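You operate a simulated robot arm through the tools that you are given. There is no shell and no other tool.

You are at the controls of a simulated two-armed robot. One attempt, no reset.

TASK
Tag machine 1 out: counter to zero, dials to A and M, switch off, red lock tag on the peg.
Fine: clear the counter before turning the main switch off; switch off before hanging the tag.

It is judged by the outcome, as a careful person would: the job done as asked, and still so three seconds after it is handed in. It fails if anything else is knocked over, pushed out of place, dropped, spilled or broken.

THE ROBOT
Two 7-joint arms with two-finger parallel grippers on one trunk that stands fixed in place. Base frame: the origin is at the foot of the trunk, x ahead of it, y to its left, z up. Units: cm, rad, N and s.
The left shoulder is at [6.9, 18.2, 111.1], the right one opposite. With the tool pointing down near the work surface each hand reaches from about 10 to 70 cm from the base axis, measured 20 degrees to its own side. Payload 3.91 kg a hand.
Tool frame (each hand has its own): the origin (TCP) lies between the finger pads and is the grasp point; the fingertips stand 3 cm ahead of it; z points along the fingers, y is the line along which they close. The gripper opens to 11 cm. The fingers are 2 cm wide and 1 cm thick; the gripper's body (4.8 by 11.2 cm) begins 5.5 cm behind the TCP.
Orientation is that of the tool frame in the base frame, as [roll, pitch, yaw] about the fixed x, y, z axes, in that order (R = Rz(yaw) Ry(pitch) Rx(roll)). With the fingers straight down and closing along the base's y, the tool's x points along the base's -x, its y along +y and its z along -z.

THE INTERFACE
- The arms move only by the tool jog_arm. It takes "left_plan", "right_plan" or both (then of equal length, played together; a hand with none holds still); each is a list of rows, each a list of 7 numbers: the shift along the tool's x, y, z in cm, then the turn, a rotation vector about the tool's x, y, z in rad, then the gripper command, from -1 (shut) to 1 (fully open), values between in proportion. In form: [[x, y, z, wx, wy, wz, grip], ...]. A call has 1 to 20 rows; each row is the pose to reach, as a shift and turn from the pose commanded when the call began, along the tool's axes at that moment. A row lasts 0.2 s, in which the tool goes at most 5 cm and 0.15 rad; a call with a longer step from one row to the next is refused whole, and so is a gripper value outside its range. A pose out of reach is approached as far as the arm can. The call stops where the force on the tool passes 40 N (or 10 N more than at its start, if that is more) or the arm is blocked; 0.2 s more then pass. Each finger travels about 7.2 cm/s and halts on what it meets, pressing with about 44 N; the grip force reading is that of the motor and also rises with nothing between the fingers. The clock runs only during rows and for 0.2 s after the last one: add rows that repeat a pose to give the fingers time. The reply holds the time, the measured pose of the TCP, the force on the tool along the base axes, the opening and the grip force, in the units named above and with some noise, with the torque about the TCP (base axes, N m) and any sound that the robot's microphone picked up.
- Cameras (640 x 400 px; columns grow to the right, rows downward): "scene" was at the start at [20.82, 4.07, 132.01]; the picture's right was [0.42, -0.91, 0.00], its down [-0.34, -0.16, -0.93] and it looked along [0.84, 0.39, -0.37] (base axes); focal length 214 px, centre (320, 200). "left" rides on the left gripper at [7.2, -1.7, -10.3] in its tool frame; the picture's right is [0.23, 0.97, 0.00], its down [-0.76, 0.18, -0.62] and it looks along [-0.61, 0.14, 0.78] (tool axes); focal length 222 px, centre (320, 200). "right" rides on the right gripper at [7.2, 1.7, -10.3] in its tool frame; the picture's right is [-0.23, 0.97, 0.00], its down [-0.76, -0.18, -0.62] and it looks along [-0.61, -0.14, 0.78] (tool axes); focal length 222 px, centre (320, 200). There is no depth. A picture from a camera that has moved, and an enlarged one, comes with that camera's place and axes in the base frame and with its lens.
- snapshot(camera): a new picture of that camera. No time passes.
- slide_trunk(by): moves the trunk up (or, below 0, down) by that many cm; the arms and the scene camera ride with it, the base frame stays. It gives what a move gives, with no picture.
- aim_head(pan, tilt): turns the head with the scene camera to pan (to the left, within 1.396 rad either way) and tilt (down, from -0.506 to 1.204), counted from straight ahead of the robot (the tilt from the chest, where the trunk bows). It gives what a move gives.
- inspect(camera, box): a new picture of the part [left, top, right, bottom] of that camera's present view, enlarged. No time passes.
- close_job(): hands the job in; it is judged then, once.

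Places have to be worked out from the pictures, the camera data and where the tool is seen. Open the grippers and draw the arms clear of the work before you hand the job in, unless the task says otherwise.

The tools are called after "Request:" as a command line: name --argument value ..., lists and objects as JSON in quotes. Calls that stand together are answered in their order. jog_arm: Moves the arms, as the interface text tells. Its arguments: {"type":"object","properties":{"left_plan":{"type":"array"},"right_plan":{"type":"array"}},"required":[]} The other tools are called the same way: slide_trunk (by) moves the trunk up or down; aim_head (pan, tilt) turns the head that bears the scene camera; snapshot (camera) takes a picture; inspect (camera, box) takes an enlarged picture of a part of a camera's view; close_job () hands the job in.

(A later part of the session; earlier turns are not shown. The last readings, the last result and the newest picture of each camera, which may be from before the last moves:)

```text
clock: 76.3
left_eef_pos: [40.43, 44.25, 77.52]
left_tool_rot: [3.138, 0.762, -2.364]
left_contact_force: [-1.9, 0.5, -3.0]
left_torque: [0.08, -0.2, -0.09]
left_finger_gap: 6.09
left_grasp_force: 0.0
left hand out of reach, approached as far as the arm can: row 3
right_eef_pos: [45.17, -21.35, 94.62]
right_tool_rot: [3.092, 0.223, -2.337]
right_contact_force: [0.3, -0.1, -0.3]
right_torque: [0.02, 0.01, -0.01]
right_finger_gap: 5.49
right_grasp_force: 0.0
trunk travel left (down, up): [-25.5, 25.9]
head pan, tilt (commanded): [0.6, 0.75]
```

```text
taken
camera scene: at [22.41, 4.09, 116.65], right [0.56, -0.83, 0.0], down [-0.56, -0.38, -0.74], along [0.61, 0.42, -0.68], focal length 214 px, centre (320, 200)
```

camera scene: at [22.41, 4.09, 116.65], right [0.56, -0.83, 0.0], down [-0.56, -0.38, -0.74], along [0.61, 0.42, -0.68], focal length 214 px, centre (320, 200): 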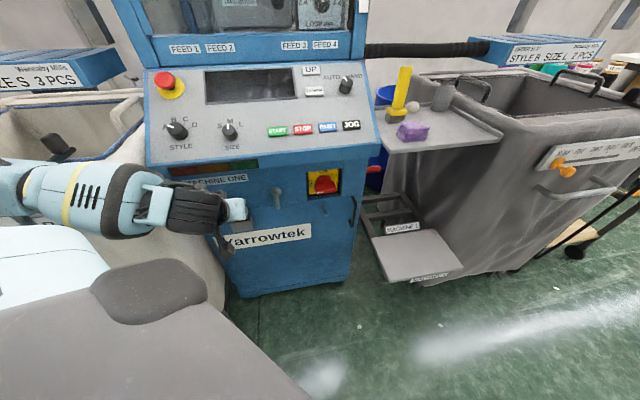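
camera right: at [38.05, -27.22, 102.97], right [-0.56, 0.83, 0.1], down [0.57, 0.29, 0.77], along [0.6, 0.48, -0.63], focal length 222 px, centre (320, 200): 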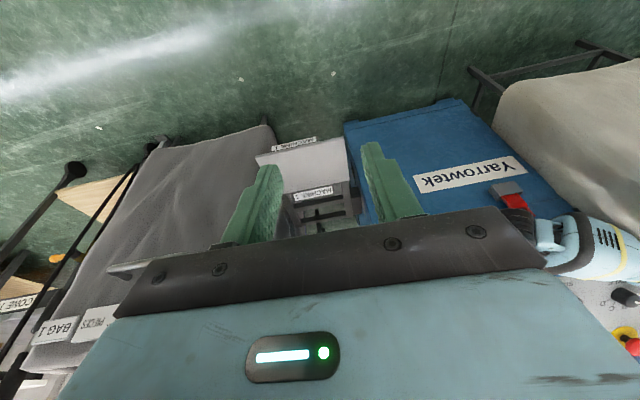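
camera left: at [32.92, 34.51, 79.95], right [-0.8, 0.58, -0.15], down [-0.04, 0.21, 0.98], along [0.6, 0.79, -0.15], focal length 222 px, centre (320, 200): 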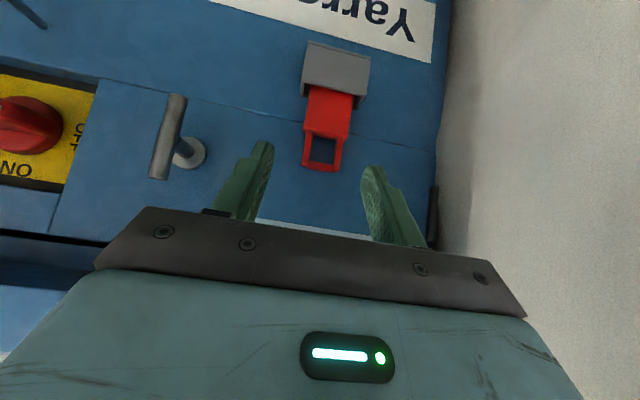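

The torso is deflecting again: the left elbow is now leaning on something to the left, likely the BAG 2 bin. I retreat at once to the previous clear pose and check the bin.

Request:
jog_arm --left_plan '[[0.6, -2.8, -1.7, 0, 0, 0, 0.1], [1.2, -5.6, -3.5, 0, 0, 0, 0.1], [1.8, -8.4, -5.3, 0, 0, 0, 0.1], [2.4, -11.2, -7, 0, 0, 0, 0.1], [3, -14, -9, 0, 0, 0, 0.1]]'

Request:
aim_head --pan 1.1 --tilt 0.7

Request:
snapshot --camera "scene"

```text
clock: 77.5
left_eef_pos: [44.67, 29.33, 81.44]
left_tool_rot: [3.141, 0.749, -2.356]
left_contact_force: [-0.3, -0.4, 0.0]
left_torque: [0.03, 0.0, 0.01]
left_finger_gap: 6.06
left_grasp_force: 0.0
right_eef_pos: [45.47, -20.78, 94.67]
right_tool_rot: [3.095, 0.22, -2.335]
right_contact_force: [-0.2, -0.1, 0.5]
right_torque: [0.0, 0.0, 0.05]
right_finger_gap: 5.53
right_grasp_force: 0.0
trunk travel left (down, up): [-25.5, 25.9]
head pan, tilt (commanded): [0.6, 0.75]
```

```text
clock: 78.4
left_eef_pos: [44.66, 29.39, 81.39]
left_tool_rot: [-3.141, 0.75, -2.356]
left_contact_force: [-0.1, 1.0, -0.1]
left_torque: [-0.01, -0.01, -0.02]
left_finger_gap: 6.05
left_grasp_force: 0.0
right_eef_pos: [45.38, -20.63, 94.68]
right_tool_rot: [3.094, 0.218, -2.336]
right_contact_force: [0.1, 0.2, -0.6]
right_torque: [-0.03, -0.01, 0.0]
right_finger_gap: 5.51
right_grasp_force: 0.0
trunk travel left (down, up): [-25.5, 25.9]
head pan, tilt (commanded): [1.1, 0.7]
```

```text
taken
camera scene: at [19.62, 7.75, 116.95], right [0.89, -0.45, 0.0], down [-0.29, -0.57, -0.76], along [0.35, 0.68, -0.64], focal length 214 px, centre (320, 200)
```

scene: 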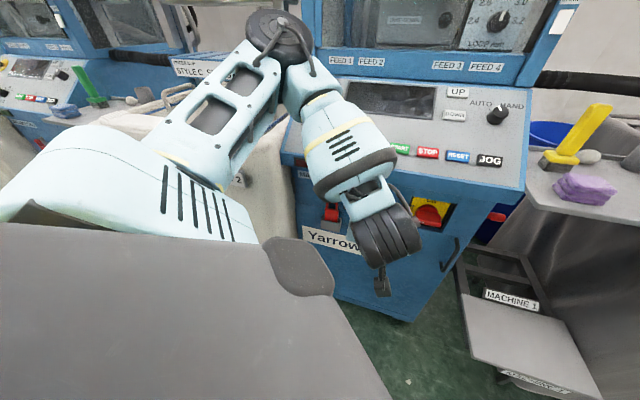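

Torso is neutral again here. With the trunk this low the left arm must fold and flare its elbow to reach the tag; raising the trunk back lets it reach more extended. I raise the trunk 12 cm with the hand well clear of the machine.

Request:
slide_trunk --by 12

Request:
aim_head --pan 0.8 --tilt 0.75

Request:
snapshot --camera "scene"

```text
clock: 79.9
left_eef_pos: [44.49, 29.18, 93.49]
left_tool_rot: [3.14, 0.748, -2.356]
left_contact_force: [-0.4, 0.2, 0.7]
left_torque: [0.0, 0.03, 0.0]
left_finger_gap: 6.06
left_grasp_force: 0.0
right_eef_pos: [45.42, -20.67, 106.77]
right_tool_rot: [3.095, 0.216, -2.336]
right_contact_force: [0.4, -1.0, -0.3]
right_torque: [0.02, -0.01, -0.03]
right_finger_gap: 5.47
right_grasp_force: 0.1
trunk travel left (down, up): [-37.5, 13.9]
head pan, tilt (commanded): [1.1, 0.7]
```

```text
clock: 80.7
left_eef_pos: [44.38, 29.21, 93.54]
left_tool_rot: [-3.141, 0.751, -2.357]
left_contact_force: [0.1, -0.8, -0.1]
left_torque: [-0.01, 0.04, -0.02]
left_finger_gap: 6.04
left_grasp_force: 0.1
right_eef_pos: [45.49, -20.71, 106.69]
right_tool_rot: [3.095, 0.22, -2.336]
right_contact_force: [-0.2, -1.1, -0.7]
right_torque: [-0.01, 0.0, -0.01]
right_finger_gap: 5.5
right_grasp_force: 0.0
trunk travel left (down, up): [-37.5, 13.9]
head pan, tilt (commanded): [0.799, 0.75]
```

```text
taken
camera scene: at [18.16, 6.13, 128.74], right [0.72, -0.7, 0.0], down [-0.47, -0.49, -0.73], along [0.51, 0.52, -0.68], focal length 214 px, centre (320, 200)
```

scene: 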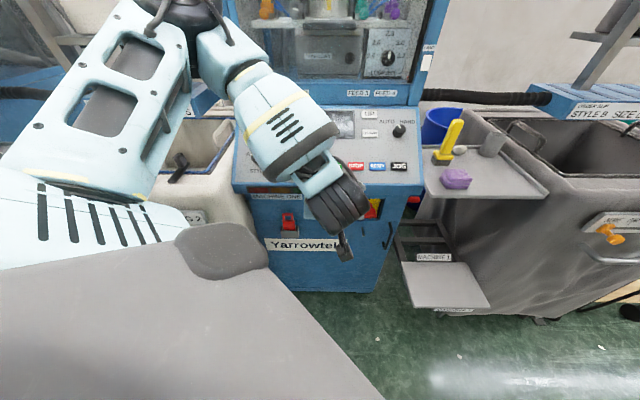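

Now I lower the hand in front of the machine and edge left toward the tag, checking the right-hand reading for any torso deflection.

Request:
jog_arm --left_plan '[[2, 1.3, 2.8, 0, 0, 0, 0.1], [4, 2.5, 5.5, 0, 0, 0, 0.1], [6, 3.8, 8.3, 0, 0, 0, 0.1], [8, 5.1, 11, 0, 0, 0, 0.1], [7.2, 7.3, 12.6, 0, 0, 0, 0.1], [6.5, 9.5, 14.2, 0, 0, 0, 0.1]]'

Request:
snapshot --camera "scene"

Request:
snapshot --camera "left"

```text
clock: 82.1
left_eef_pos: [40.92, 39.57, 78.55]
left_tool_rot: [-3.141, 0.749, -2.355]
left_contact_force: [-0.7, 0.0, -0.7]
left_torque: [0.02, 0.0, -0.03]
left_finger_gap: 6.06
left_grasp_force: 0.0
right_eef_pos: [45.34, -20.59, 106.71]
right_tool_rot: [3.096, 0.218, -2.334]
right_contact_force: [0.1, 0.6, 0.0]
right_torque: [-0.03, 0.0, 0.01]
right_finger_gap: 5.5
right_grasp_force: 0.1
trunk travel left (down, up): [-37.5, 13.9]
head pan, tilt (commanded): [0.799, 0.75]
```

```text
taken
camera scene: at [18.16, 6.17, 128.74], right [0.72, -0.7, 0.0], down [-0.48, -0.49, -0.73], along [0.51, 0.52, -0.68], focal length 214 px, centre (320, 200)
```

scene: 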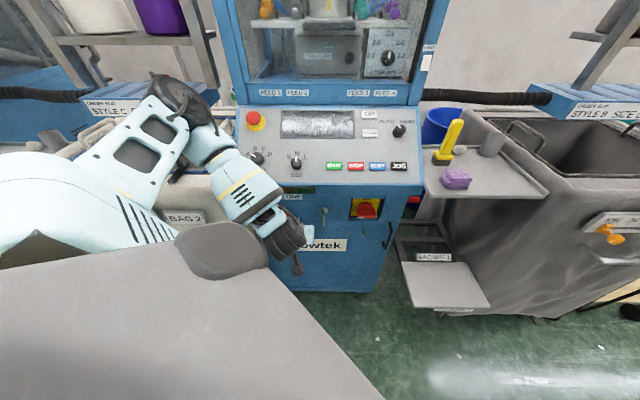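

```text
taken
camera left: at [33.41, 29.61, 81.17], right [-0.81, 0.57, -0.16], down [-0.03, 0.22, 0.98], along [0.59, 0.79, -0.16], focal length 222 px, centre (320, 200)
```

left: 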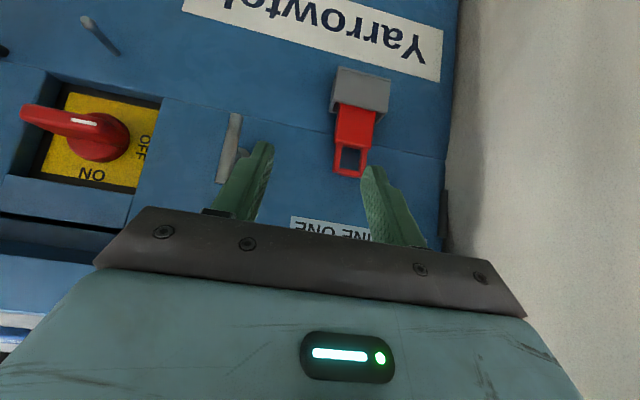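

No deflection this time. I zoom on the dials in the scene view, and on the tag in the left view.

Request:
inspect --camera "scene" --box '[230, 90, 430, 215]'

Request:
inspect --camera "left" --box '[290, 40, 430, 200]'

Request:
inspect --camera "scene" --box '[60, 50, 260, 230]'

```text
3.20 times, centred on (330, 152) of scene
camera zoom: at [18.16, 6.17, 128.74], right [0.72, -0.7, 0.0], down [-0.48, -0.49, -0.73], along [0.51, 0.52, -0.68], focal length 686 px, centre (288, 352)
```

zoom: 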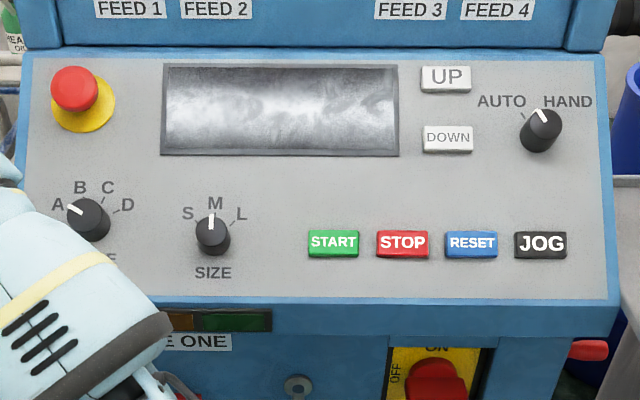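

```text
2.50 times, centred on (360, 120) of left
camera zoom: at [33.41, 29.61, 81.17], right [-0.81, 0.57, -0.16], down [-0.03, 0.22, 0.98], along [0.59, 0.79, -0.16], focal length 555 px, centre (220, 400)
```

zoom: 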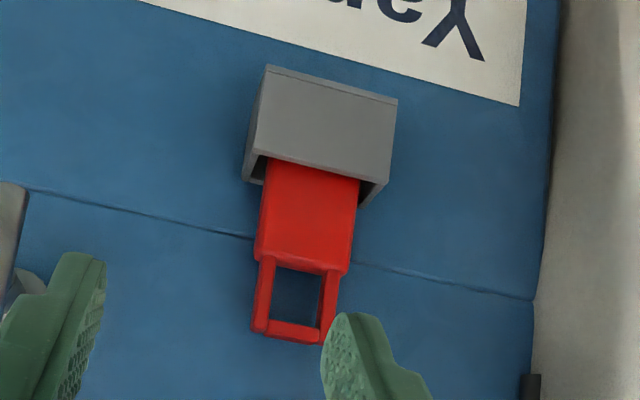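

```text
2.22 times, centred on (160, 140) of scene
camera zoom: at [18.16, 6.17, 128.74], right [0.72, -0.7, 0.0], down [-0.48, -0.49, -0.73], along [0.51, 0.52, -0.68], focal length 477 px, centre (676, 333)
```

zoom: 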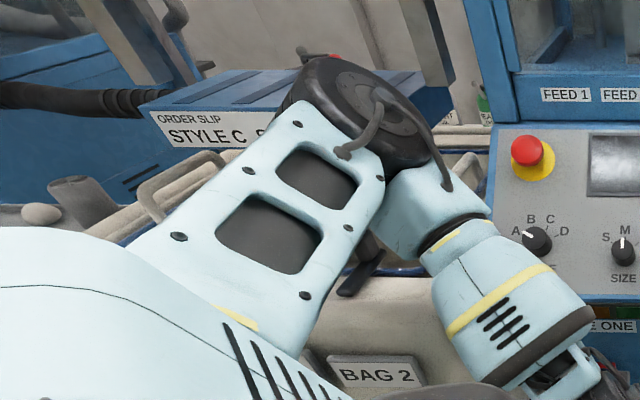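

Dials still at A and M, display dark, switch at OFF. The tag's loop hole is at ≈(45.6, 50.6, 72.1), its body just below. I move to a standoff square in front of the tag.

Request:
jog_arm --left_plan '[[-0.6, 1.5, 1.7, 0, 0, 0, 0.15], [-1.2, 2.9, 3.4, 0, 0, 0, 0.15], [-1.8, 4.35, 5.1, 0, 0, 0, 0.15], [-1.8, 4.35, 5.1, 0, 0, 0, 0.15]]'

Request:
inspect --camera "left" --box '[200, 40, 440, 240]'

Request:
snapshot --camera "scene"

```text
clock: 83.1
left_eef_pos: [41.57, 45.88, 76.28]
left_tool_rot: [-3.141, 0.75, -2.356]
left_contact_force: [-0.4, -0.2, 0.2]
left_torque: [0.03, 0.01, -0.01]
left_finger_gap: 6.33
left_grasp_force: 0.0
right_eef_pos: [45.39, -20.75, 106.62]
right_tool_rot: [3.094, 0.219, -2.336]
right_contact_force: [0.6, 0.2, 0.3]
right_torque: [0.03, 0.0, 0.0]
right_finger_gap: 5.51
right_grasp_force: 0.2
trunk travel left (down, up): [-37.5, 13.9]
head pan, tilt (commanded): [0.799, 0.75]
```

```text
2.00 times, centred on (320, 140) of left
camera zoom: at [34.07, 35.95, 78.74], right [-0.81, 0.57, -0.15], down [-0.03, 0.22, 0.98], along [0.59, 0.79, -0.16], focal length 444 px, centre (320, 320)
```

zoom: 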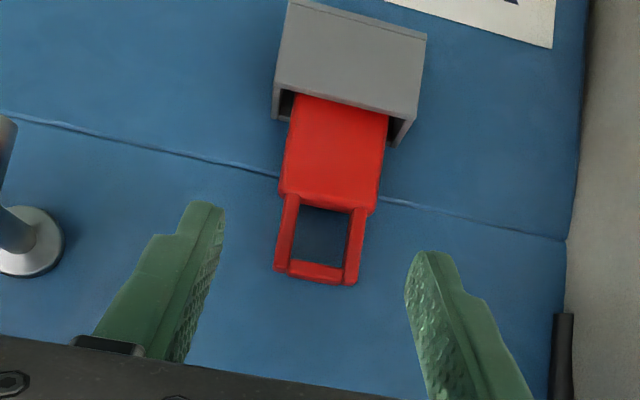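

```text
taken
camera scene: at [18.19, 6.08, 128.74], right [0.72, -0.7, 0.0], down [-0.48, -0.49, -0.73], along [0.51, 0.52, -0.68], focal length 214 px, centre (320, 200)
```

scene: 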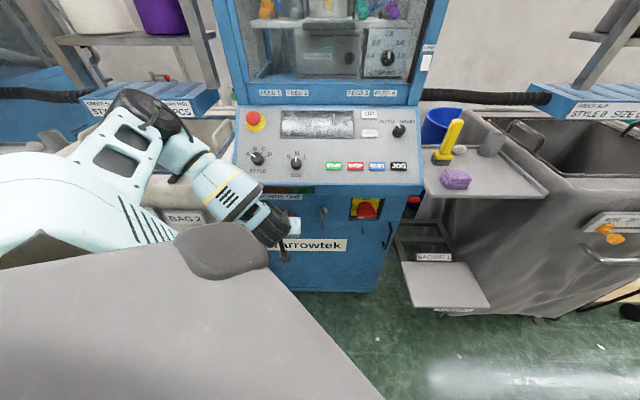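

Alignment is good: the tag is 8.1 cm ahead, 0.4 cm to the side. I slide the open fingers around the tag body.

Request:
jog_arm --left_plan '[[0.1, 0.2, 2.5, 0, 0, 0, 0.15], [0.2, 0.4, 5, 0, 0, 0, 0.15], [0.24, 0.4, 6.8, 0, 0, 0, 0.15], [0.24, 0.4, 8.1, 0, 0, 0, 0.15], [0.24, 0.4, 8.1, 0, 0, 0, 0.15]]'

Request:
inspect --camera "left" --box '[200, 60, 440, 240]'

Request:
snapshot --camera "scene"

```text
clock: 84.3
left_eef_pos: [45.23, 49.86, 70.11]
left_tool_rot: [3.141, 0.75, -2.355]
left_contact_force: [-0.4, 0.5, 0.2]
left_torque: [0.03, 0.01, -0.03]
left_finger_gap: 6.33
left_grasp_force: 0.0
right_eef_pos: [45.42, -20.7, 106.68]
right_tool_rot: [3.094, 0.218, -2.336]
right_contact_force: [-1.3, -0.5, 0.4]
right_torque: [-0.01, -0.01, 0.03]
right_finger_gap: 5.48
right_grasp_force: 0.0
trunk travel left (down, up): [-37.5, 13.9]
head pan, tilt (commanded): [0.799, 0.75]
```

```text
2.22 times, centred on (320, 150) of left
camera zoom: at [37.58, 39.99, 72.67], right [-0.81, 0.57, -0.15], down [-0.03, 0.22, 0.98], along [0.59, 0.79, -0.16], focal length 494 px, centre (320, 311)
```

zoom: 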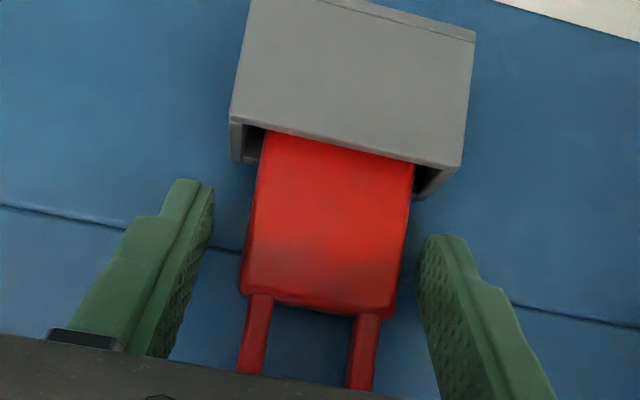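

```text
taken
camera scene: at [18.17, 6.11, 128.75], right [0.72, -0.7, 0.0], down [-0.48, -0.49, -0.73], along [0.51, 0.52, -0.68], focal length 214 px, centre (320, 200)
```

scene: 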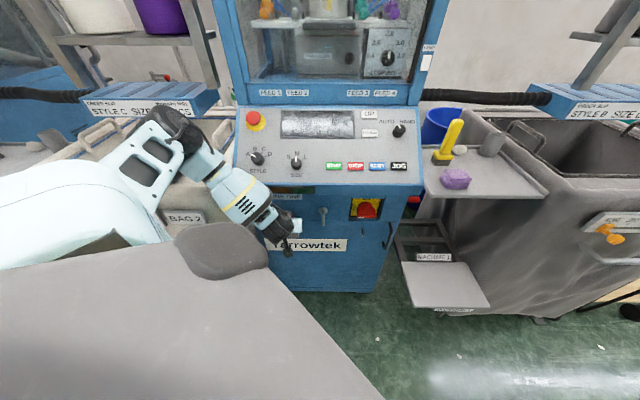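

The fingers straddle the tag; it's ~0.4 cm off to the tool's +y, so I shift that much and close on it.

Request:
jog_arm --left_plan '[[0, 0.4, 0, 0, 0, 0, 0.1], [0, 0.4, 0, 0, 0, 0, -0.1], [0, 0.4, 0, 0, 0, 0, -0.35], [0, 0.4, 0, 0, 0, 0, -0.4], [0, 0.4, 0, 0, 0, 0, -0.4]]'

Request:
inspect --camera "left" --box '[200, 60, 440, 240]'

```text
clock: 85.5
left_eef_pos: [44.68, 50.17, 70.14]
left_tool_rot: [-3.141, 0.752, -2.355]
left_contact_force: [0.5, 0.8, 1.0]
left_torque: [0.0, 0.0, 0.0]
left_finger_gap: 4.49
left_grasp_force: 44.3
right_eef_pos: [45.33, -20.57, 106.59]
right_tool_rot: [3.095, 0.217, -2.336]
right_contact_force: [-0.5, 0.0, -0.5]
right_torque: [0.04, -0.01, 0.0]
right_finger_gap: 5.5
right_grasp_force: 0.1
trunk travel left (down, up): [-37.5, 13.9]
head pan, tilt (commanded): [0.799, 0.75]
```

```text
2.22 times, centred on (320, 150) of left
camera zoom: at [37.28, 40.27, 72.64], right [-0.81, 0.57, -0.15], down [-0.03, 0.22, 0.98], along [0.59, 0.79, -0.16], focal length 494 px, centre (320, 311)
```

zoom: 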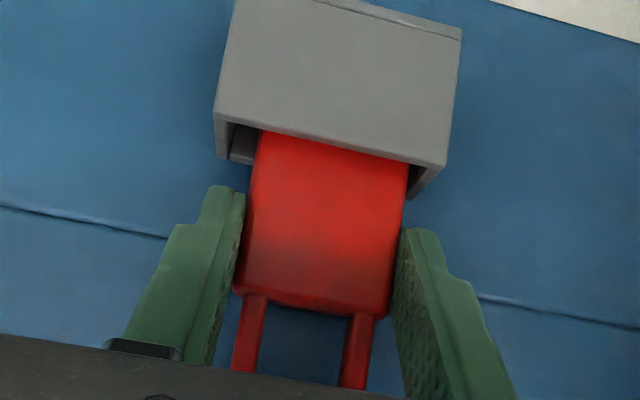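

Tag gripped (gap 4.49, firm). I lift it straight up out of its holder by 5 cm, in small steps.

Request:
jog_arm --left_plan '[[-0.68, 0, -0.73, 0, 0, 0, -0.4], [-1.36, 0, -1.46, 0, 0, 0, -0.4], [-2.04, 0, -2.2, 0, 0, 0, -0.4], [-2.73, 0, -2.93, 0, 0, 0, -0.4], [-3.41, 0, -3.66, 0, 0, 0, -0.4]]'

Request:
snapshot --camera "left"

Request:
inspect --camera "scene" --box '[200, 150, 420, 300]'

```text
clock: 86.7
left_eef_pos: [44.74, 50.1, 75.22]
left_tool_rot: [3.138, 0.75, -2.358]
left_contact_force: [0.2, -0.6, -0.8]
left_torque: [0.03, 0.04, -0.03]
left_finger_gap: 4.48
left_grasp_force: 43.9
right_eef_pos: [45.46, -20.59, 106.6]
right_tool_rot: [3.093, 0.218, -2.337]
right_contact_force: [0.0, 0.0, -0.1]
right_torque: [0.0, 0.0, 0.01]
right_finger_gap: 5.52
right_grasp_force: 0.1
trunk travel left (down, up): [-37.5, 13.9]
head pan, tilt (commanded): [0.799, 0.75]
```

```text
taken
camera left: at [37.22, 40.37, 77.83], right [-0.81, 0.57, -0.15], down [-0.03, 0.22, 0.98], along [0.59, 0.79, -0.16], focal length 222 px, centre (320, 200)
```

left: 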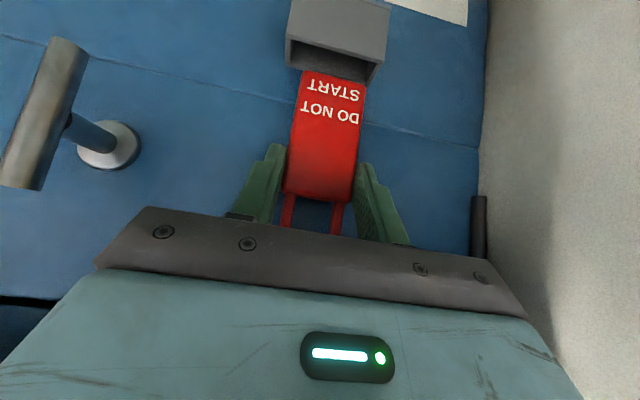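

```text
2.67 times, centred on (310, 225) of scene
camera zoom: at [18.16, 6.12, 128.75], right [0.72, -0.7, 0.0], down [-0.48, -0.49, -0.73], along [0.51, 0.52, -0.68], focal length 572 px, centre (347, 133)
```

zoom: 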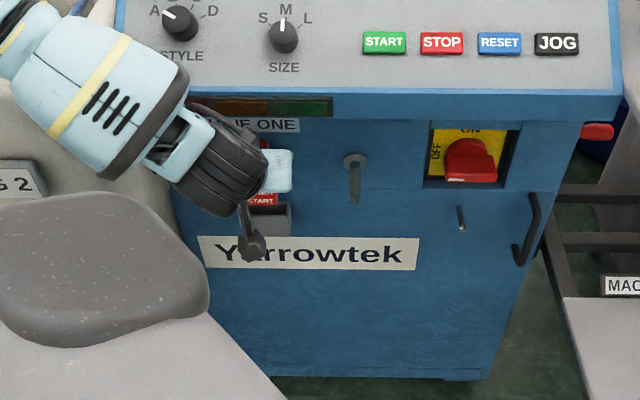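

The tag's bottom edge ("DO NOT START") is about level with the holder rim. I lift 1.3 cm more, then draw it straight outward.

Request:
jog_arm --left_plan '[[-0.45, 0, -0.48, 0, 0, 0, -0.4], [-0.89, 0, -0.95, 0, 0, 0, -0.4], [-0.16, 0, -1.63, 0, 0, 0, -0.4], [1.3, 0, -2.99, 0, 0, 0, -0.4], [2.77, 0, -4.36, 0, 0, 0, -0.4], [4.23, 0, -5.72, 0, 0, 0, -0.4], [5.69, 0, -7.08, 0, 0, 0, -0.4]]'

Request:
snapshot --camera "left"

Request:
snapshot --camera "scene"

```text
clock: 88.3
left_eef_pos: [38.19, 43.86, 76.41]
left_tool_rot: [3.14, 0.749, -2.356]
left_contact_force: [-0.4, -0.5, 0.3]
left_torque: [0.0, 0.03, 0.02]
left_finger_gap: 4.49
left_grasp_force: 44.0
right_eef_pos: [45.41, -20.63, 106.67]
right_tool_rot: [3.094, 0.219, -2.335]
right_contact_force: [-0.3, -0.2, 0.2]
right_torque: [0.03, 0.0, 0.04]
right_finger_gap: 5.5
right_grasp_force: 0.1
trunk travel left (down, up): [-37.5, 13.9]
head pan, tilt (commanded): [0.799, 0.75]
```

```text
taken
camera left: at [30.65, 34.02, 78.9], right [-0.81, 0.57, -0.15], down [-0.03, 0.22, 0.98], along [0.59, 0.79, -0.16], focal length 222 px, centre (320, 200)
```

left: 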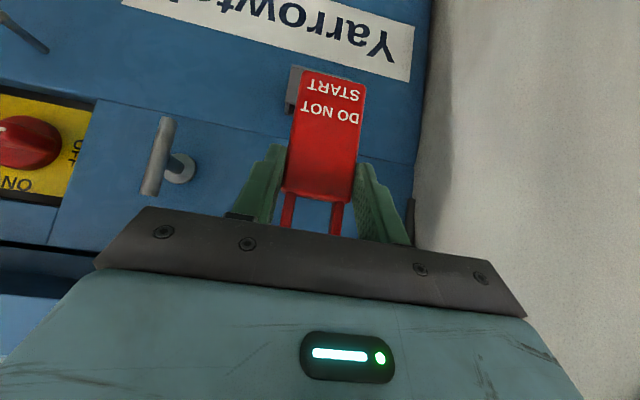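

```text
taken
camera scene: at [18.18, 6.1, 128.74], right [0.72, -0.7, 0.0], down [-0.48, -0.49, -0.73], along [0.51, 0.52, -0.68], focal length 214 px, centre (320, 200)
```

scene: 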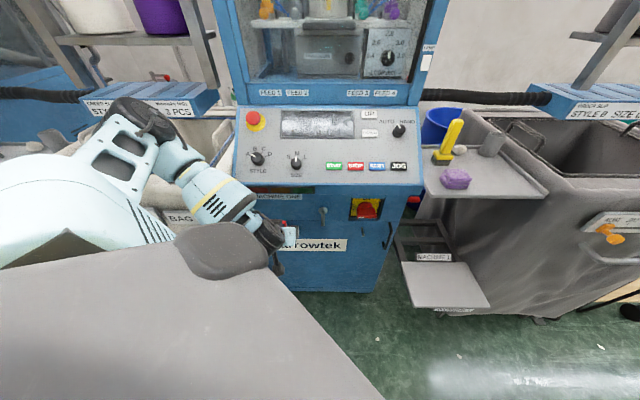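

The tag is out and held upright. I zoom on it in the left camera to measure where its loop hole sits relative to the gripper.

Request:
inspect --camera "left" --box '[250, 50, 400, 250]'

Request:
inspect --camera "scene" --box '[230, 180, 350, 270]'

Request:
snapshot --camera "right"

```text
2.00 times, centred on (325, 150) of left
camera zoom: at [30.65, 34.02, 78.9], right [-0.81, 0.57, -0.15], down [-0.03, 0.22, 0.98], along [0.59, 0.79, -0.16], focal length 444 px, centre (310, 300)
```

zoom: 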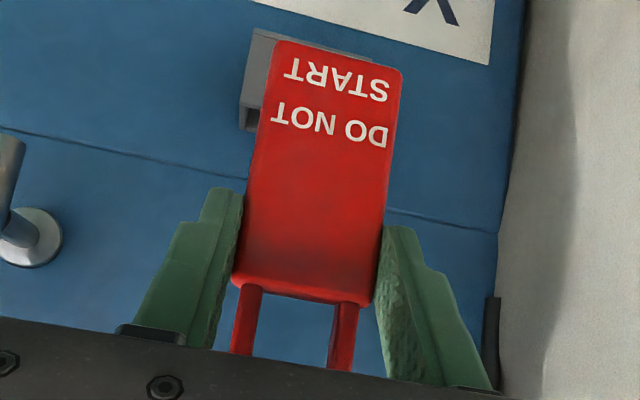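

```text
4.44 times, centred on (290, 225) of scene
camera zoom: at [18.18, 6.1, 128.74], right [0.72, -0.7, 0.0], down [-0.48, -0.49, -0.73], along [0.51, 0.52, -0.68], focal length 953 px, centre (453, 89)
```

zoom: 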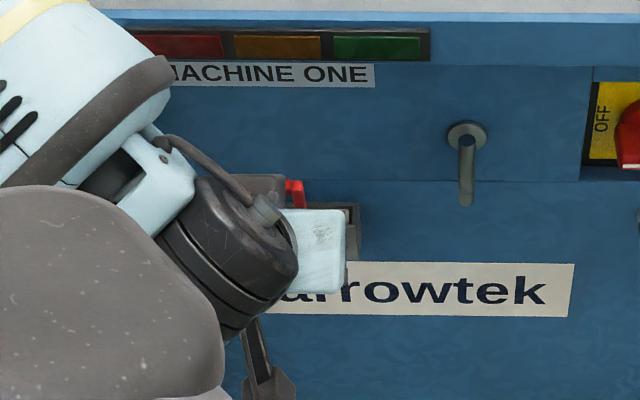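

```text
taken
camera right: at [38.15, -26.51, 115.11], right [-0.56, 0.83, 0.09], down [0.57, 0.3, 0.76], along [0.6, 0.48, -0.64], focal length 222 px, centre (320, 200)
```

right: 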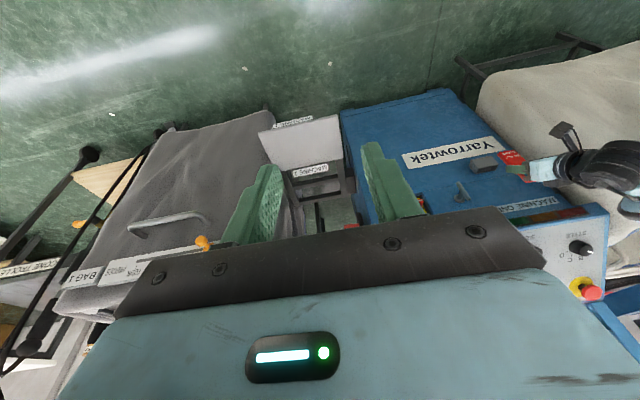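

Tag hangs straight and centred in the grip (loop hole ≈2.0 cm above and 0.9 cm beyond the TCP). I carry it outward and to the right, well clear of the machine, before lowering the trunk.

Request:
jog_arm --left_plan '[[-0.1, -2.5, -2, 0, 0, 0, -0.4], [-0.2, -5.5, -3.7, 0, 0, 0, -0.4], [-0.2, -8.5, -5.3, 0, 0, 0, -0.4], [-0.3, -11.5, -6.9, 0, 0, 0, -0.4], [-0.4, -14.5, -8.4, 0, 0, 0, -0.4], [-0.5, -17.5, -10, 0, 0, 0, -0.4]]'

Request:
aim_head --pan 0.5 --tilt 0.75

Request:
snapshot --camera "scene"

Request:
snapshot --camera "left"

```text
clock: 89.7
left_eef_pos: [46.13, 26.9, 84.07]
left_tool_rot: [3.139, 0.751, -2.359]
left_contact_force: [-0.2, 0.5, -0.5]
left_torque: [0.02, 0.03, -0.01]
left_finger_gap: 4.49
left_grasp_force: 43.9
right_eef_pos: [45.47, -20.7, 106.6]
right_tool_rot: [3.095, 0.218, -2.334]
right_contact_force: [0.2, 0.1, 0.3]
right_torque: [0.03, 0.0, 0.01]
right_finger_gap: 5.48
right_grasp_force: 0.1
trunk travel left (down, up): [-37.5, 13.9]
head pan, tilt (commanded): [0.799, 0.75]
```

```text
clock: 90.5
left_eef_pos: [46.08, 26.93, 84.11]
left_tool_rot: [3.14, 0.751, -2.357]
left_contact_force: [-0.1, 0.5, 0.4]
left_torque: [0.01, -0.04, 0.03]
left_finger_gap: 4.47
left_grasp_force: 43.7
right_eef_pos: [45.38, -20.73, 106.71]
right_tool_rot: [3.094, 0.221, -2.334]
right_contact_force: [-0.4, -0.1, -1.0]
right_torque: [0.03, 0.01, -0.01]
right_finger_gap: 5.5
right_grasp_force: 0.1
trunk travel left (down, up): [-37.5, 13.9]
head pan, tilt (commanded): [0.499, 0.75]
```

```text
taken
camera scene: at [19.67, 4.14, 128.74], right [0.48, -0.88, 0.0], down [-0.6, -0.33, -0.73], along [0.64, 0.35, -0.68], focal length 214 px, centre (320, 200)
```

scene: 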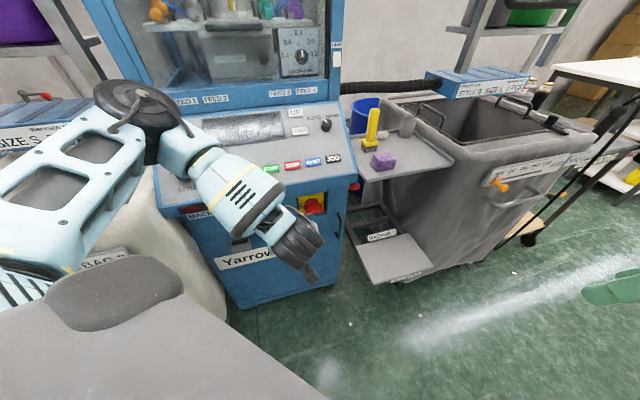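

```text
taken
camera left: at [38.7, 17.1, 86.65], right [-0.81, 0.57, -0.15], down [-0.03, 0.22, 0.98], along [0.59, 0.79, -0.16], focal length 222 px, centre (320, 200)
```

left: 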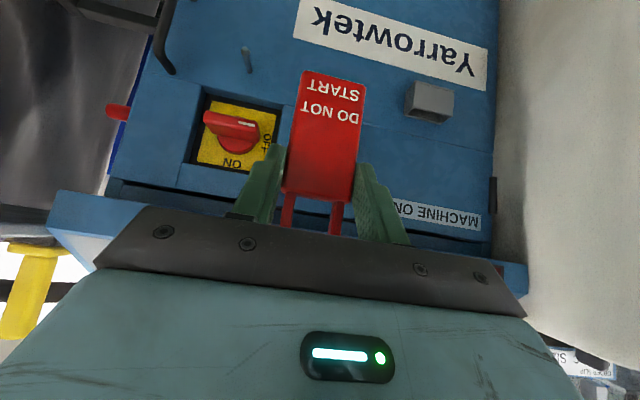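

All clear. I lower the trunk 12 cm, then another 10 cm, with the tag held free in front of the machine.

Request:
slide_trunk --by -12

Request:
slide_trunk --by -9

Request:
snapshot --camera "scene"

Request:
snapshot --camera "left"

Request:
snapshot --camera "right"

```text
clock: 92.0
left_eef_pos: [46.18, 26.93, 72.08]
left_tool_rot: [3.14, 0.752, -2.357]
left_contact_force: [0.3, -0.5, 0.6]
left_torque: [-0.02, -0.03, -0.03]
left_finger_gap: 4.48
left_grasp_force: 44.2
right_eef_pos: [45.4, -20.77, 94.71]
right_tool_rot: [3.094, 0.22, -2.335]
right_contact_force: [-0.8, -0.2, -0.1]
right_torque: [0.0, -0.02, -0.03]
right_finger_gap: 5.52
right_grasp_force: 0.1
trunk travel left (down, up): [-25.5, 25.9]
head pan, tilt (commanded): [0.499, 0.75]
```

```text
clock: 93.3
left_eef_pos: [46.18, 27.01, 63.15]
left_tool_rot: [-3.14, 0.752, -2.355]
left_contact_force: [-0.4, -1.3, 0.7]
left_torque: [-0.02, 0.03, 0.0]
left_finger_gap: 4.49
left_grasp_force: 43.6
right_eef_pos: [45.43, -20.7, 85.7]
right_tool_rot: [3.095, 0.222, -2.335]
right_contact_force: [-0.4, 0.3, 0.2]
right_torque: [-0.03, -0.02, 0.01]
right_finger_gap: 5.47
right_grasp_force: 0.1
trunk travel left (down, up): [-16.5, 34.9]
head pan, tilt (commanded): [0.499, 0.75]
```

```text
taken
camera scene: at [26.26, 4.15, 106.54], right [0.48, -0.88, 0.0], down [-0.6, -0.33, -0.73], along [0.64, 0.35, -0.68], focal length 214 px, centre (320, 200)
```

scene: 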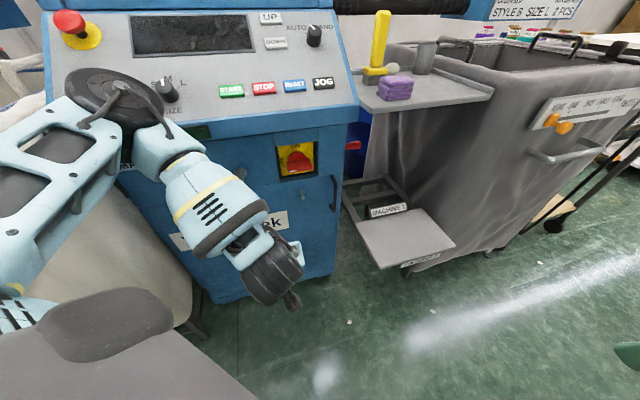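

```text
taken
camera left: at [38.65, 17.03, 65.63], right [-0.81, 0.57, -0.16], down [-0.03, 0.22, 0.97], along [0.59, 0.79, -0.16], focal length 222 px, centre (320, 200)
```

left: 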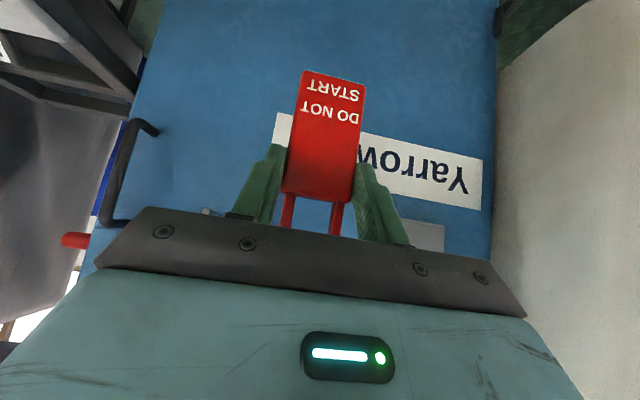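

```text
taken
camera right: at [38.09, -26.5, 94.16], right [-0.56, 0.83, 0.09], down [0.57, 0.3, 0.77], along [0.61, 0.48, -0.64], focal length 222 px, centre (320, 200)
```

right: 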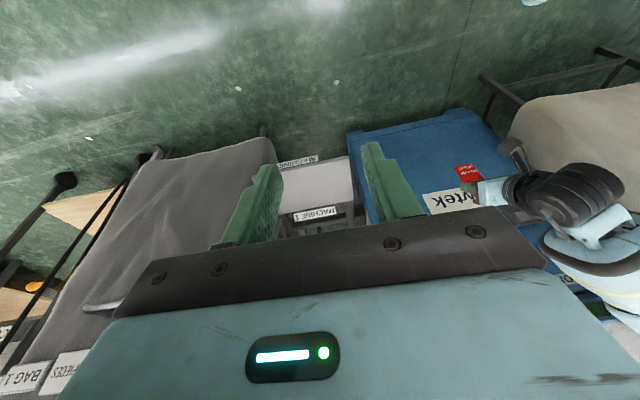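

Now I move the tag to just in front of the pin: loop hole aligned with the pin line, about 5 cm short of its tip.

Request:
jog_arm --left_plan '[[-1, -2.6, 1, 0, 0, 0, -0.4], [-2.2, -5.2, 2.2, 0, 0, 0, -0.4], [-3.5, -7.8, 3.5, 0, 0, 0, -0.4], [-4.8, -10.36, 4.9, 0, 0, 0, -0.4], [-6.15, -10.36, 6.2, 0, 0, 0, -0.4], [-6.15, -10.36, 6.2, 0, 0, 0, -0.4]]'

Request:
snapshot --camera "left"

Request:
snapshot --camera "right"

Request:
snapshot --camera "scene"

```text
clock: 94.7
left_eef_pos: [59.81, 25.97, 62.51]
left_tool_rot: [-3.141, 0.75, -2.359]
left_contact_force: [0.0, 0.2, -1.4]
left_torque: [-0.02, 0.02, 0.01]
left_finger_gap: 4.48
left_grasp_force: 44.0
right_eef_pos: [45.5, -20.63, 85.55]
right_tool_rot: [3.094, 0.218, -2.334]
right_contact_force: [-0.7, 1.0, -0.2]
right_torque: [0.01, 0.0, 0.02]
right_finger_gap: 5.45
right_grasp_force: 0.0
trunk travel left (down, up): [-16.5, 34.9]
head pan, tilt (commanded): [0.499, 0.75]
```

```text
taken
camera left: at [52.19, 16.03, 65.08], right [-0.81, 0.57, -0.15], down [-0.03, 0.22, 0.98], along [0.59, 0.79, -0.16], focal length 222 px, centre (320, 200)
```

left: 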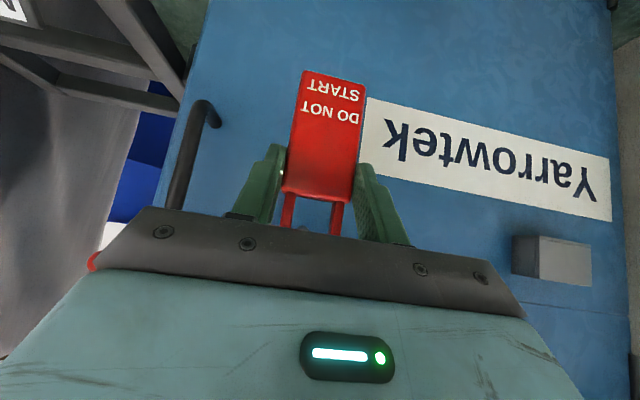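

```text
taken
camera right: at [38.15, -26.49, 94.11], right [-0.56, 0.83, 0.09], down [0.57, 0.3, 0.76], along [0.6, 0.48, -0.64], focal length 222 px, centre (320, 200)
```

right: 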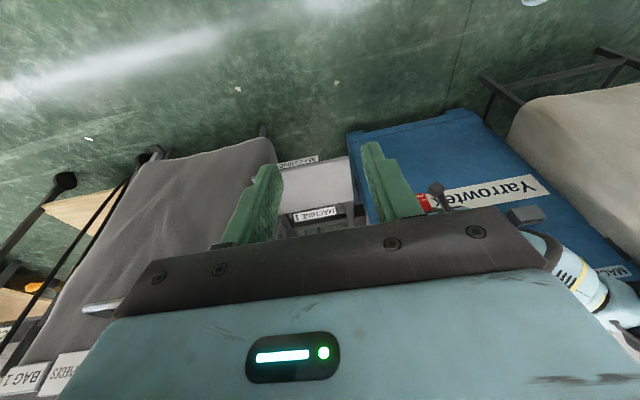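

```text
taken
camera scene: at [26.3, 4.15, 106.52], right [0.48, -0.88, 0.0], down [-0.6, -0.33, -0.73], along [0.64, 0.35, -0.68], focal length 214 px, centre (320, 200)
```

scene: 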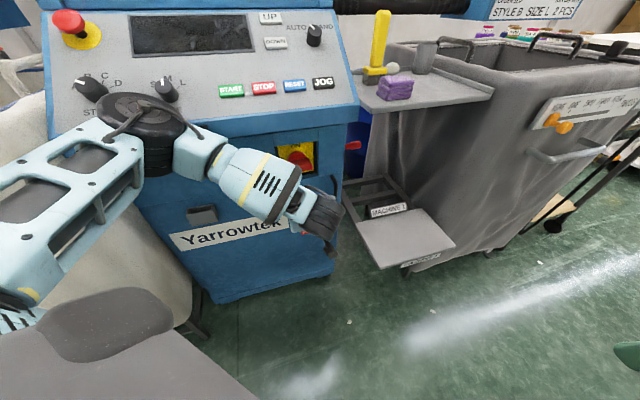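

I zoom the left camera into the loop's opening to look for the pin tip through it.

Request:
inspect --camera "left" --box '[270, 180, 360, 245]'

```text
6.15 times, centred on (315, 212) of left
camera zoom: at [52.19, 16.03, 65.08], right [-0.81, 0.57, -0.15], down [-0.03, 0.22, 0.98], along [0.59, 0.79, -0.16], focal length 1367 px, centre (351, 123)
```

zoom: 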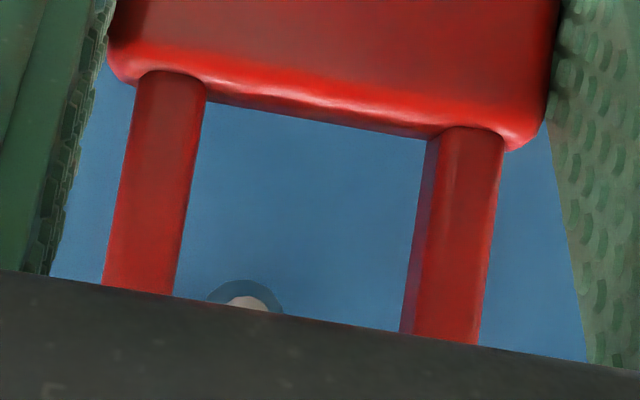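

The pin tip is visible through the loop: laterally aligned within 0.1 cm, but about 0.7 cm too high relative to the hole centre. I raise the tag 0.7 cm and move in 3.5 cm, then look again.

Request:
jog_arm --left_plan '[[-0.48, 0, -0.51, 0, 0, 0, -0.4], [-1.35, 0, 0.3, 0, 0, 0, -0.4], [-2.2, 0, 1.1, 0, 0, 0, -0.4], [-3.04, 0, 1.88, 0, 0, 0, -0.4], [-3.04, 0, 1.88, 0, 0, 0, -0.4]]'

Request:
inspect --camera "left" --box '[270, 180, 360, 245]'

Request:
inspect --camera "scene" --box '[220, 130, 400, 260]'

```text
clock: 95.9
left_eef_pos: [62.19, 28.13, 63.41]
left_tool_rot: [3.14, 0.752, -2.356]
left_contact_force: [-0.1, -1.0, 0.1]
left_torque: [-0.02, 0.0, 0.02]
left_finger_gap: 4.48
left_grasp_force: 43.8
right_eef_pos: [45.36, -20.65, 85.66]
right_tool_rot: [3.096, 0.218, -2.336]
right_contact_force: [-0.1, 0.0, -0.1]
right_torque: [-0.01, 0.0, 0.0]
right_finger_gap: 5.52
right_grasp_force: 0.1
trunk travel left (down, up): [-16.5, 34.9]
head pan, tilt (commanded): [0.499, 0.75]
```

```text
6.15 times, centred on (315, 212) of left
camera zoom: at [54.6, 18.32, 65.93], right [-0.81, 0.57, -0.15], down [-0.03, 0.22, 0.98], along [0.59, 0.79, -0.16], focal length 1367 px, centre (351, 123)
```

zoom: 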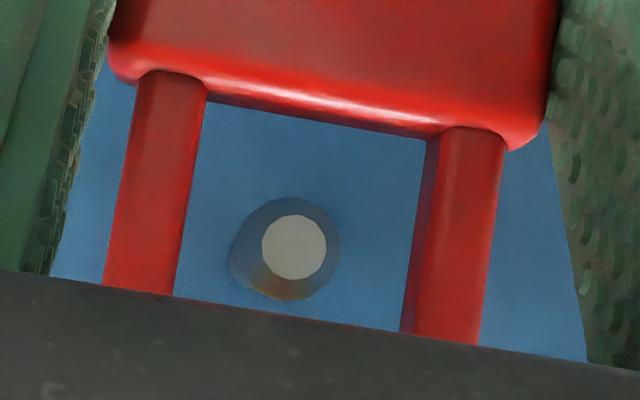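

```text
3.08 times, centred on (310, 195) of scene
camera zoom: at [26.3, 4.15, 106.52], right [0.48, -0.88, 0.0], down [-0.6, -0.33, -0.73], along [0.64, 0.35, -0.68], focal length 660 px, centre (351, 215)
```

zoom: 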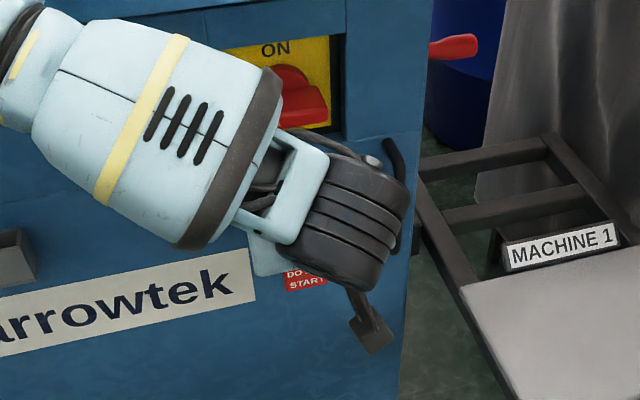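

Well centred now (within ~0.15 cm). I nudge 0.15 cm left and push inward 2.2 cm so the loop starts over the pin, watching force.

Request:
jog_arm --left_plan '[[0, 0.15, 0, 0, 0, 0, -0.4], [-0.4, 0.15, 0.37, 0, 0, 0, -0.4], [-0.8, 0.15, 0.75, 0, 0, 0, -0.4], [-1.2, 0.15, 1.12, 0, 0, 0, -0.4], [-1.61, 0.15, 1.5, 0, 0, 0, -0.4], [-1.61, 0.15, 1.5, 0, 0, 0, -0.4]]'

Request:
inspect --camera "left" --box '[270, 180, 360, 245]'

```text
clock: 97.3
left_eef_pos: [63.67, 29.9, 63.56]
left_tool_rot: [3.141, 0.751, -2.356]
left_contact_force: [0.3, 0.3, -0.1]
left_torque: [0.02, 0.03, -0.01]
left_finger_gap: 4.53
left_grasp_force: 43.5
right_eef_pos: [45.35, -20.66, 85.69]
right_tool_rot: [3.094, 0.218, -2.336]
right_contact_force: [0.1, -0.4, -0.2]
right_torque: [-0.03, 0.01, 0.03]
right_finger_gap: 5.53
right_grasp_force: 0.2
trunk travel left (down, up): [-16.5, 34.9]
head pan, tilt (commanded): [0.499, 0.75]
```

```text
6.15 times, centred on (315, 212) of left
camera zoom: at [56.21, 20.03, 65.97], right [-0.81, 0.57, -0.15], down [-0.03, 0.22, 0.98], along [0.59, 0.79, -0.16], focal length 1367 px, centre (351, 123)
```

zoom: 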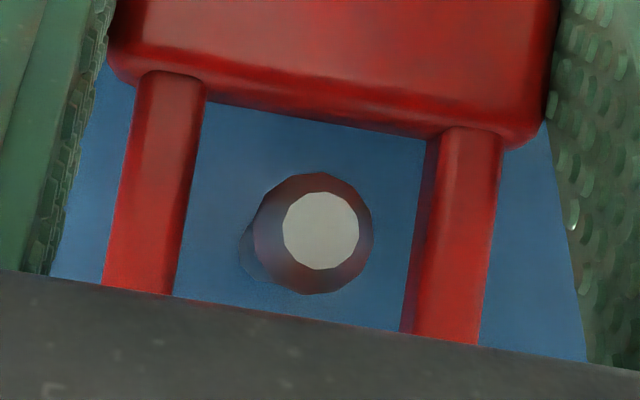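

The pin head is inside the loop opening with about 0.4–0.6 cm clearance all round and no contact force. I push in 1.6 cm more.

Request:
jog_arm --left_plan '[[-0.3, 0.1, 0.28, 0, 0, 0, -0.4], [-0.6, 0.12, 0.56, 0, 0, 0, -0.4], [-0.9, 0.12, 0.84, 0, 0, 0, -0.4], [-1.2, 0.12, 1.12, 0, 0, 0, -0.4], [-1.2, 0.12, 1.12, 0, 0, 0, -0.4]]'

Request:
inspect --camera "left" --box '[270, 180, 360, 245]'

Request:
snapshot --camera "left"

```text
clock: 98.5
left_eef_pos: [64.52, 30.62, 63.4]
left_tool_rot: [3.14, 0.743, -2.361]
left_contact_force: [-30.4, -24.5, 4.3]
left_torque: [-0.27, 0.41, 1.04]
left_finger_gap: 4.49
left_grasp_force: 43.9
right_eef_pos: [45.24, -20.69, 85.67]
right_tool_rot: [3.095, 0.222, -2.335]
right_contact_force: [0.1, 0.3, -0.4]
right_torque: [-0.04, 0.03, 0.01]
right_finger_gap: 5.5
right_grasp_force: 0.0
trunk travel left (down, up): [-16.5, 34.9]
head pan, tilt (commanded): [0.499, 0.75]
```

```text
6.15 times, centred on (315, 212) of left
camera zoom: at [56.87, 20.87, 65.95], right [-0.8, 0.57, -0.15], down [-0.03, 0.22, 0.97], along [0.59, 0.79, -0.16], focal length 1367 px, centre (351, 123)
```

zoom: 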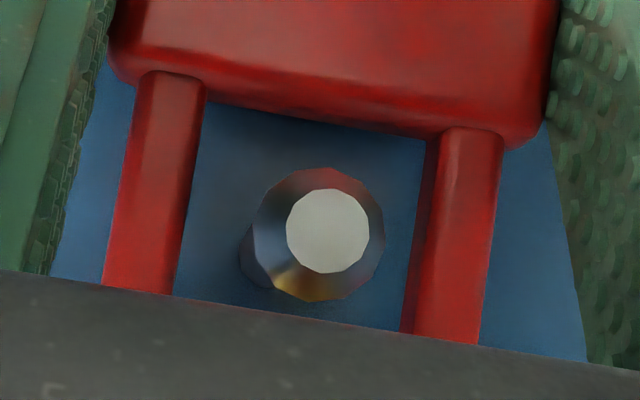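

```text
taken
camera left: at [56.87, 20.87, 65.95], right [-0.8, 0.57, -0.15], down [-0.03, 0.22, 0.97], along [0.59, 0.79, -0.16], focal length 222 px, centre (320, 200)
```

left: 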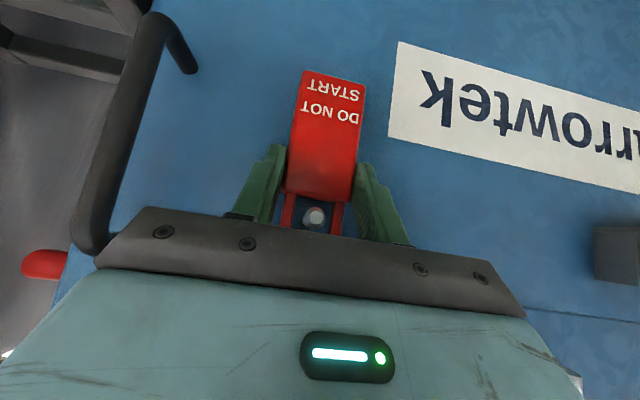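

The fingertips now touch the machine face (39 N inward stop), with the pin through the loop and its head ~1.2 cm past the loop centre. I back off 0.3 cm, recentre 0.2 cm, and lower the tag so the loop rests on the pin.

Request:
jog_arm --left_plan '[[0.15, 0.1, -0.14, 0, 0, 0, -0.4], [0.22, 0.2, -0.2, 0, 0, 0, -0.4], [0.32, 0.2, -0.09, 0, 0, 0, -0.4], [0.42, 0.2, 0.02, 0, 0, 0, -0.4], [0.53, 0.2, 0.13, 0, 0, 0, -0.4], [0.53, 0.2, 0.13, 0, 0, 0, -0.4]]'

Request:
inspect --camera "left" --box '[270, 180, 360, 245]'

```text
clock: 99.9
left_eef_pos: [64.09, 30.76, 63.17]
left_tool_rot: [-3.141, 0.752, -2.357]
left_contact_force: [-19.1, -24.5, 11.9]
left_torque: [0.05, 0.25, 0.65]
left_finger_gap: 4.48
left_grasp_force: 43.3
right_eef_pos: [45.23, -20.7, 85.71]
right_tool_rot: [3.094, 0.221, -2.334]
right_contact_force: [0.4, 0.1, -0.3]
right_torque: [0.03, 0.03, 0.01]
right_finger_gap: 5.52
right_grasp_force: 0.0
trunk travel left (down, up): [-16.5, 34.9]
head pan, tilt (commanded): [0.499, 0.75]
```

```text
6.15 times, centred on (315, 212) of left
camera zoom: at [56.7, 21.0, 65.73], right [-0.81, 0.57, -0.15], down [-0.03, 0.22, 0.98], along [0.59, 0.79, -0.16], focal length 1367 px, centre (351, 123)
```

zoom: 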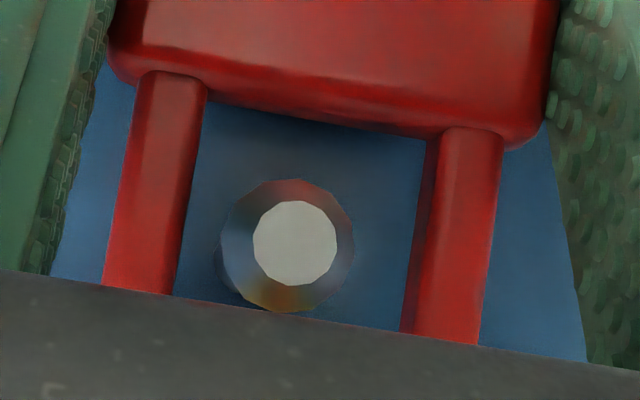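

Still pressing inward ~30 N (the command was deeper than the face allows). I back off another 0.5 cm outward, then continue lowering.

Request:
jog_arm --left_plan '[[0.18, 0, -0.17, 0, 0, 0, -0.4], [0.37, -0.1, -0.34, 0, 0, 0, -0.4], [0.37, -0.1, -0.34, 0, 0, 0, -0.4]]'

Request:
inspect --camera "left" --box '[270, 180, 360, 245]'

```text
clock: 100.7
left_eef_pos: [63.97, 30.74, 62.93]
left_tool_rot: [3.141, 0.751, -2.353]
left_contact_force: [-0.3, 0.0, -1.2]
left_torque: [0.03, 0.0, 0.0]
left_finger_gap: 4.49
left_grasp_force: 43.7
right_eef_pos: [45.48, -20.59, 85.68]
right_tool_rot: [3.095, 0.219, -2.335]
right_contact_force: [-0.3, -0.1, 0.5]
right_torque: [-0.06, 0.01, 0.0]
right_finger_gap: 5.51
right_grasp_force: 0.1
trunk travel left (down, up): [-16.5, 34.9]
head pan, tilt (commanded): [0.499, 0.75]
```

```text
6.15 times, centred on (315, 212) of left
camera zoom: at [56.56, 20.84, 65.47], right [-0.81, 0.57, -0.15], down [-0.03, 0.22, 0.98], along [0.59, 0.79, -0.16], focal length 1367 px, centre (351, 123)
```

zoom: 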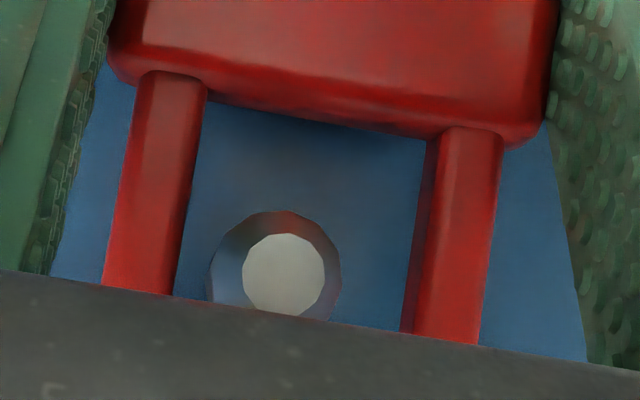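

Free of contact. The pin top is about 0.2 cm below the loop's top bar; I lower gently to rest it.

Request:
jog_arm --left_plan '[[0.07, 0, 0.07, 0, 0, 0, -0.4], [0.14, 0, 0.15, 0, 0, 0, -0.4], [0.2, 0, 0.22, 0, 0, 0, -0.4], [0.2, 0, 0.22, 0, 0, 0, -0.4]]'

Request:
inspect --camera "left" --box '[270, 180, 360, 245]'

```text
clock: 101.7
left_eef_pos: [64.07, 30.6, 62.7]
left_tool_rot: [-3.141, 0.75, -2.357]
left_contact_force: [0.1, 0.6, 0.1]
left_torque: [0.0, 0.01, 0.01]
left_finger_gap: 4.51
left_grasp_force: 43.6
right_eef_pos: [45.44, -20.65, 85.72]
right_tool_rot: [3.095, 0.221, -2.336]
right_contact_force: [0.7, 0.8, 0.1]
right_torque: [-0.01, -0.02, -0.02]
right_finger_gap: 5.51
right_grasp_force: 0.0
trunk travel left (down, up): [-16.5, 34.9]
head pan, tilt (commanded): [0.499, 0.75]
```

```text
6.15 times, centred on (315, 212) of left
camera zoom: at [56.57, 20.79, 65.28], right [-0.81, 0.57, -0.15], down [-0.03, 0.22, 0.98], along [0.59, 0.79, -0.16], focal length 1367 px, centre (351, 123)
```

zoom: 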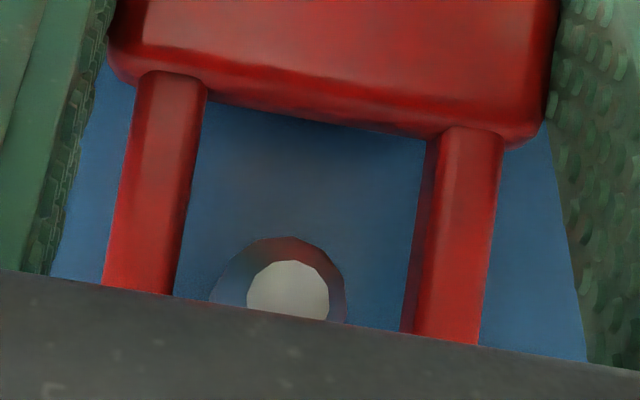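

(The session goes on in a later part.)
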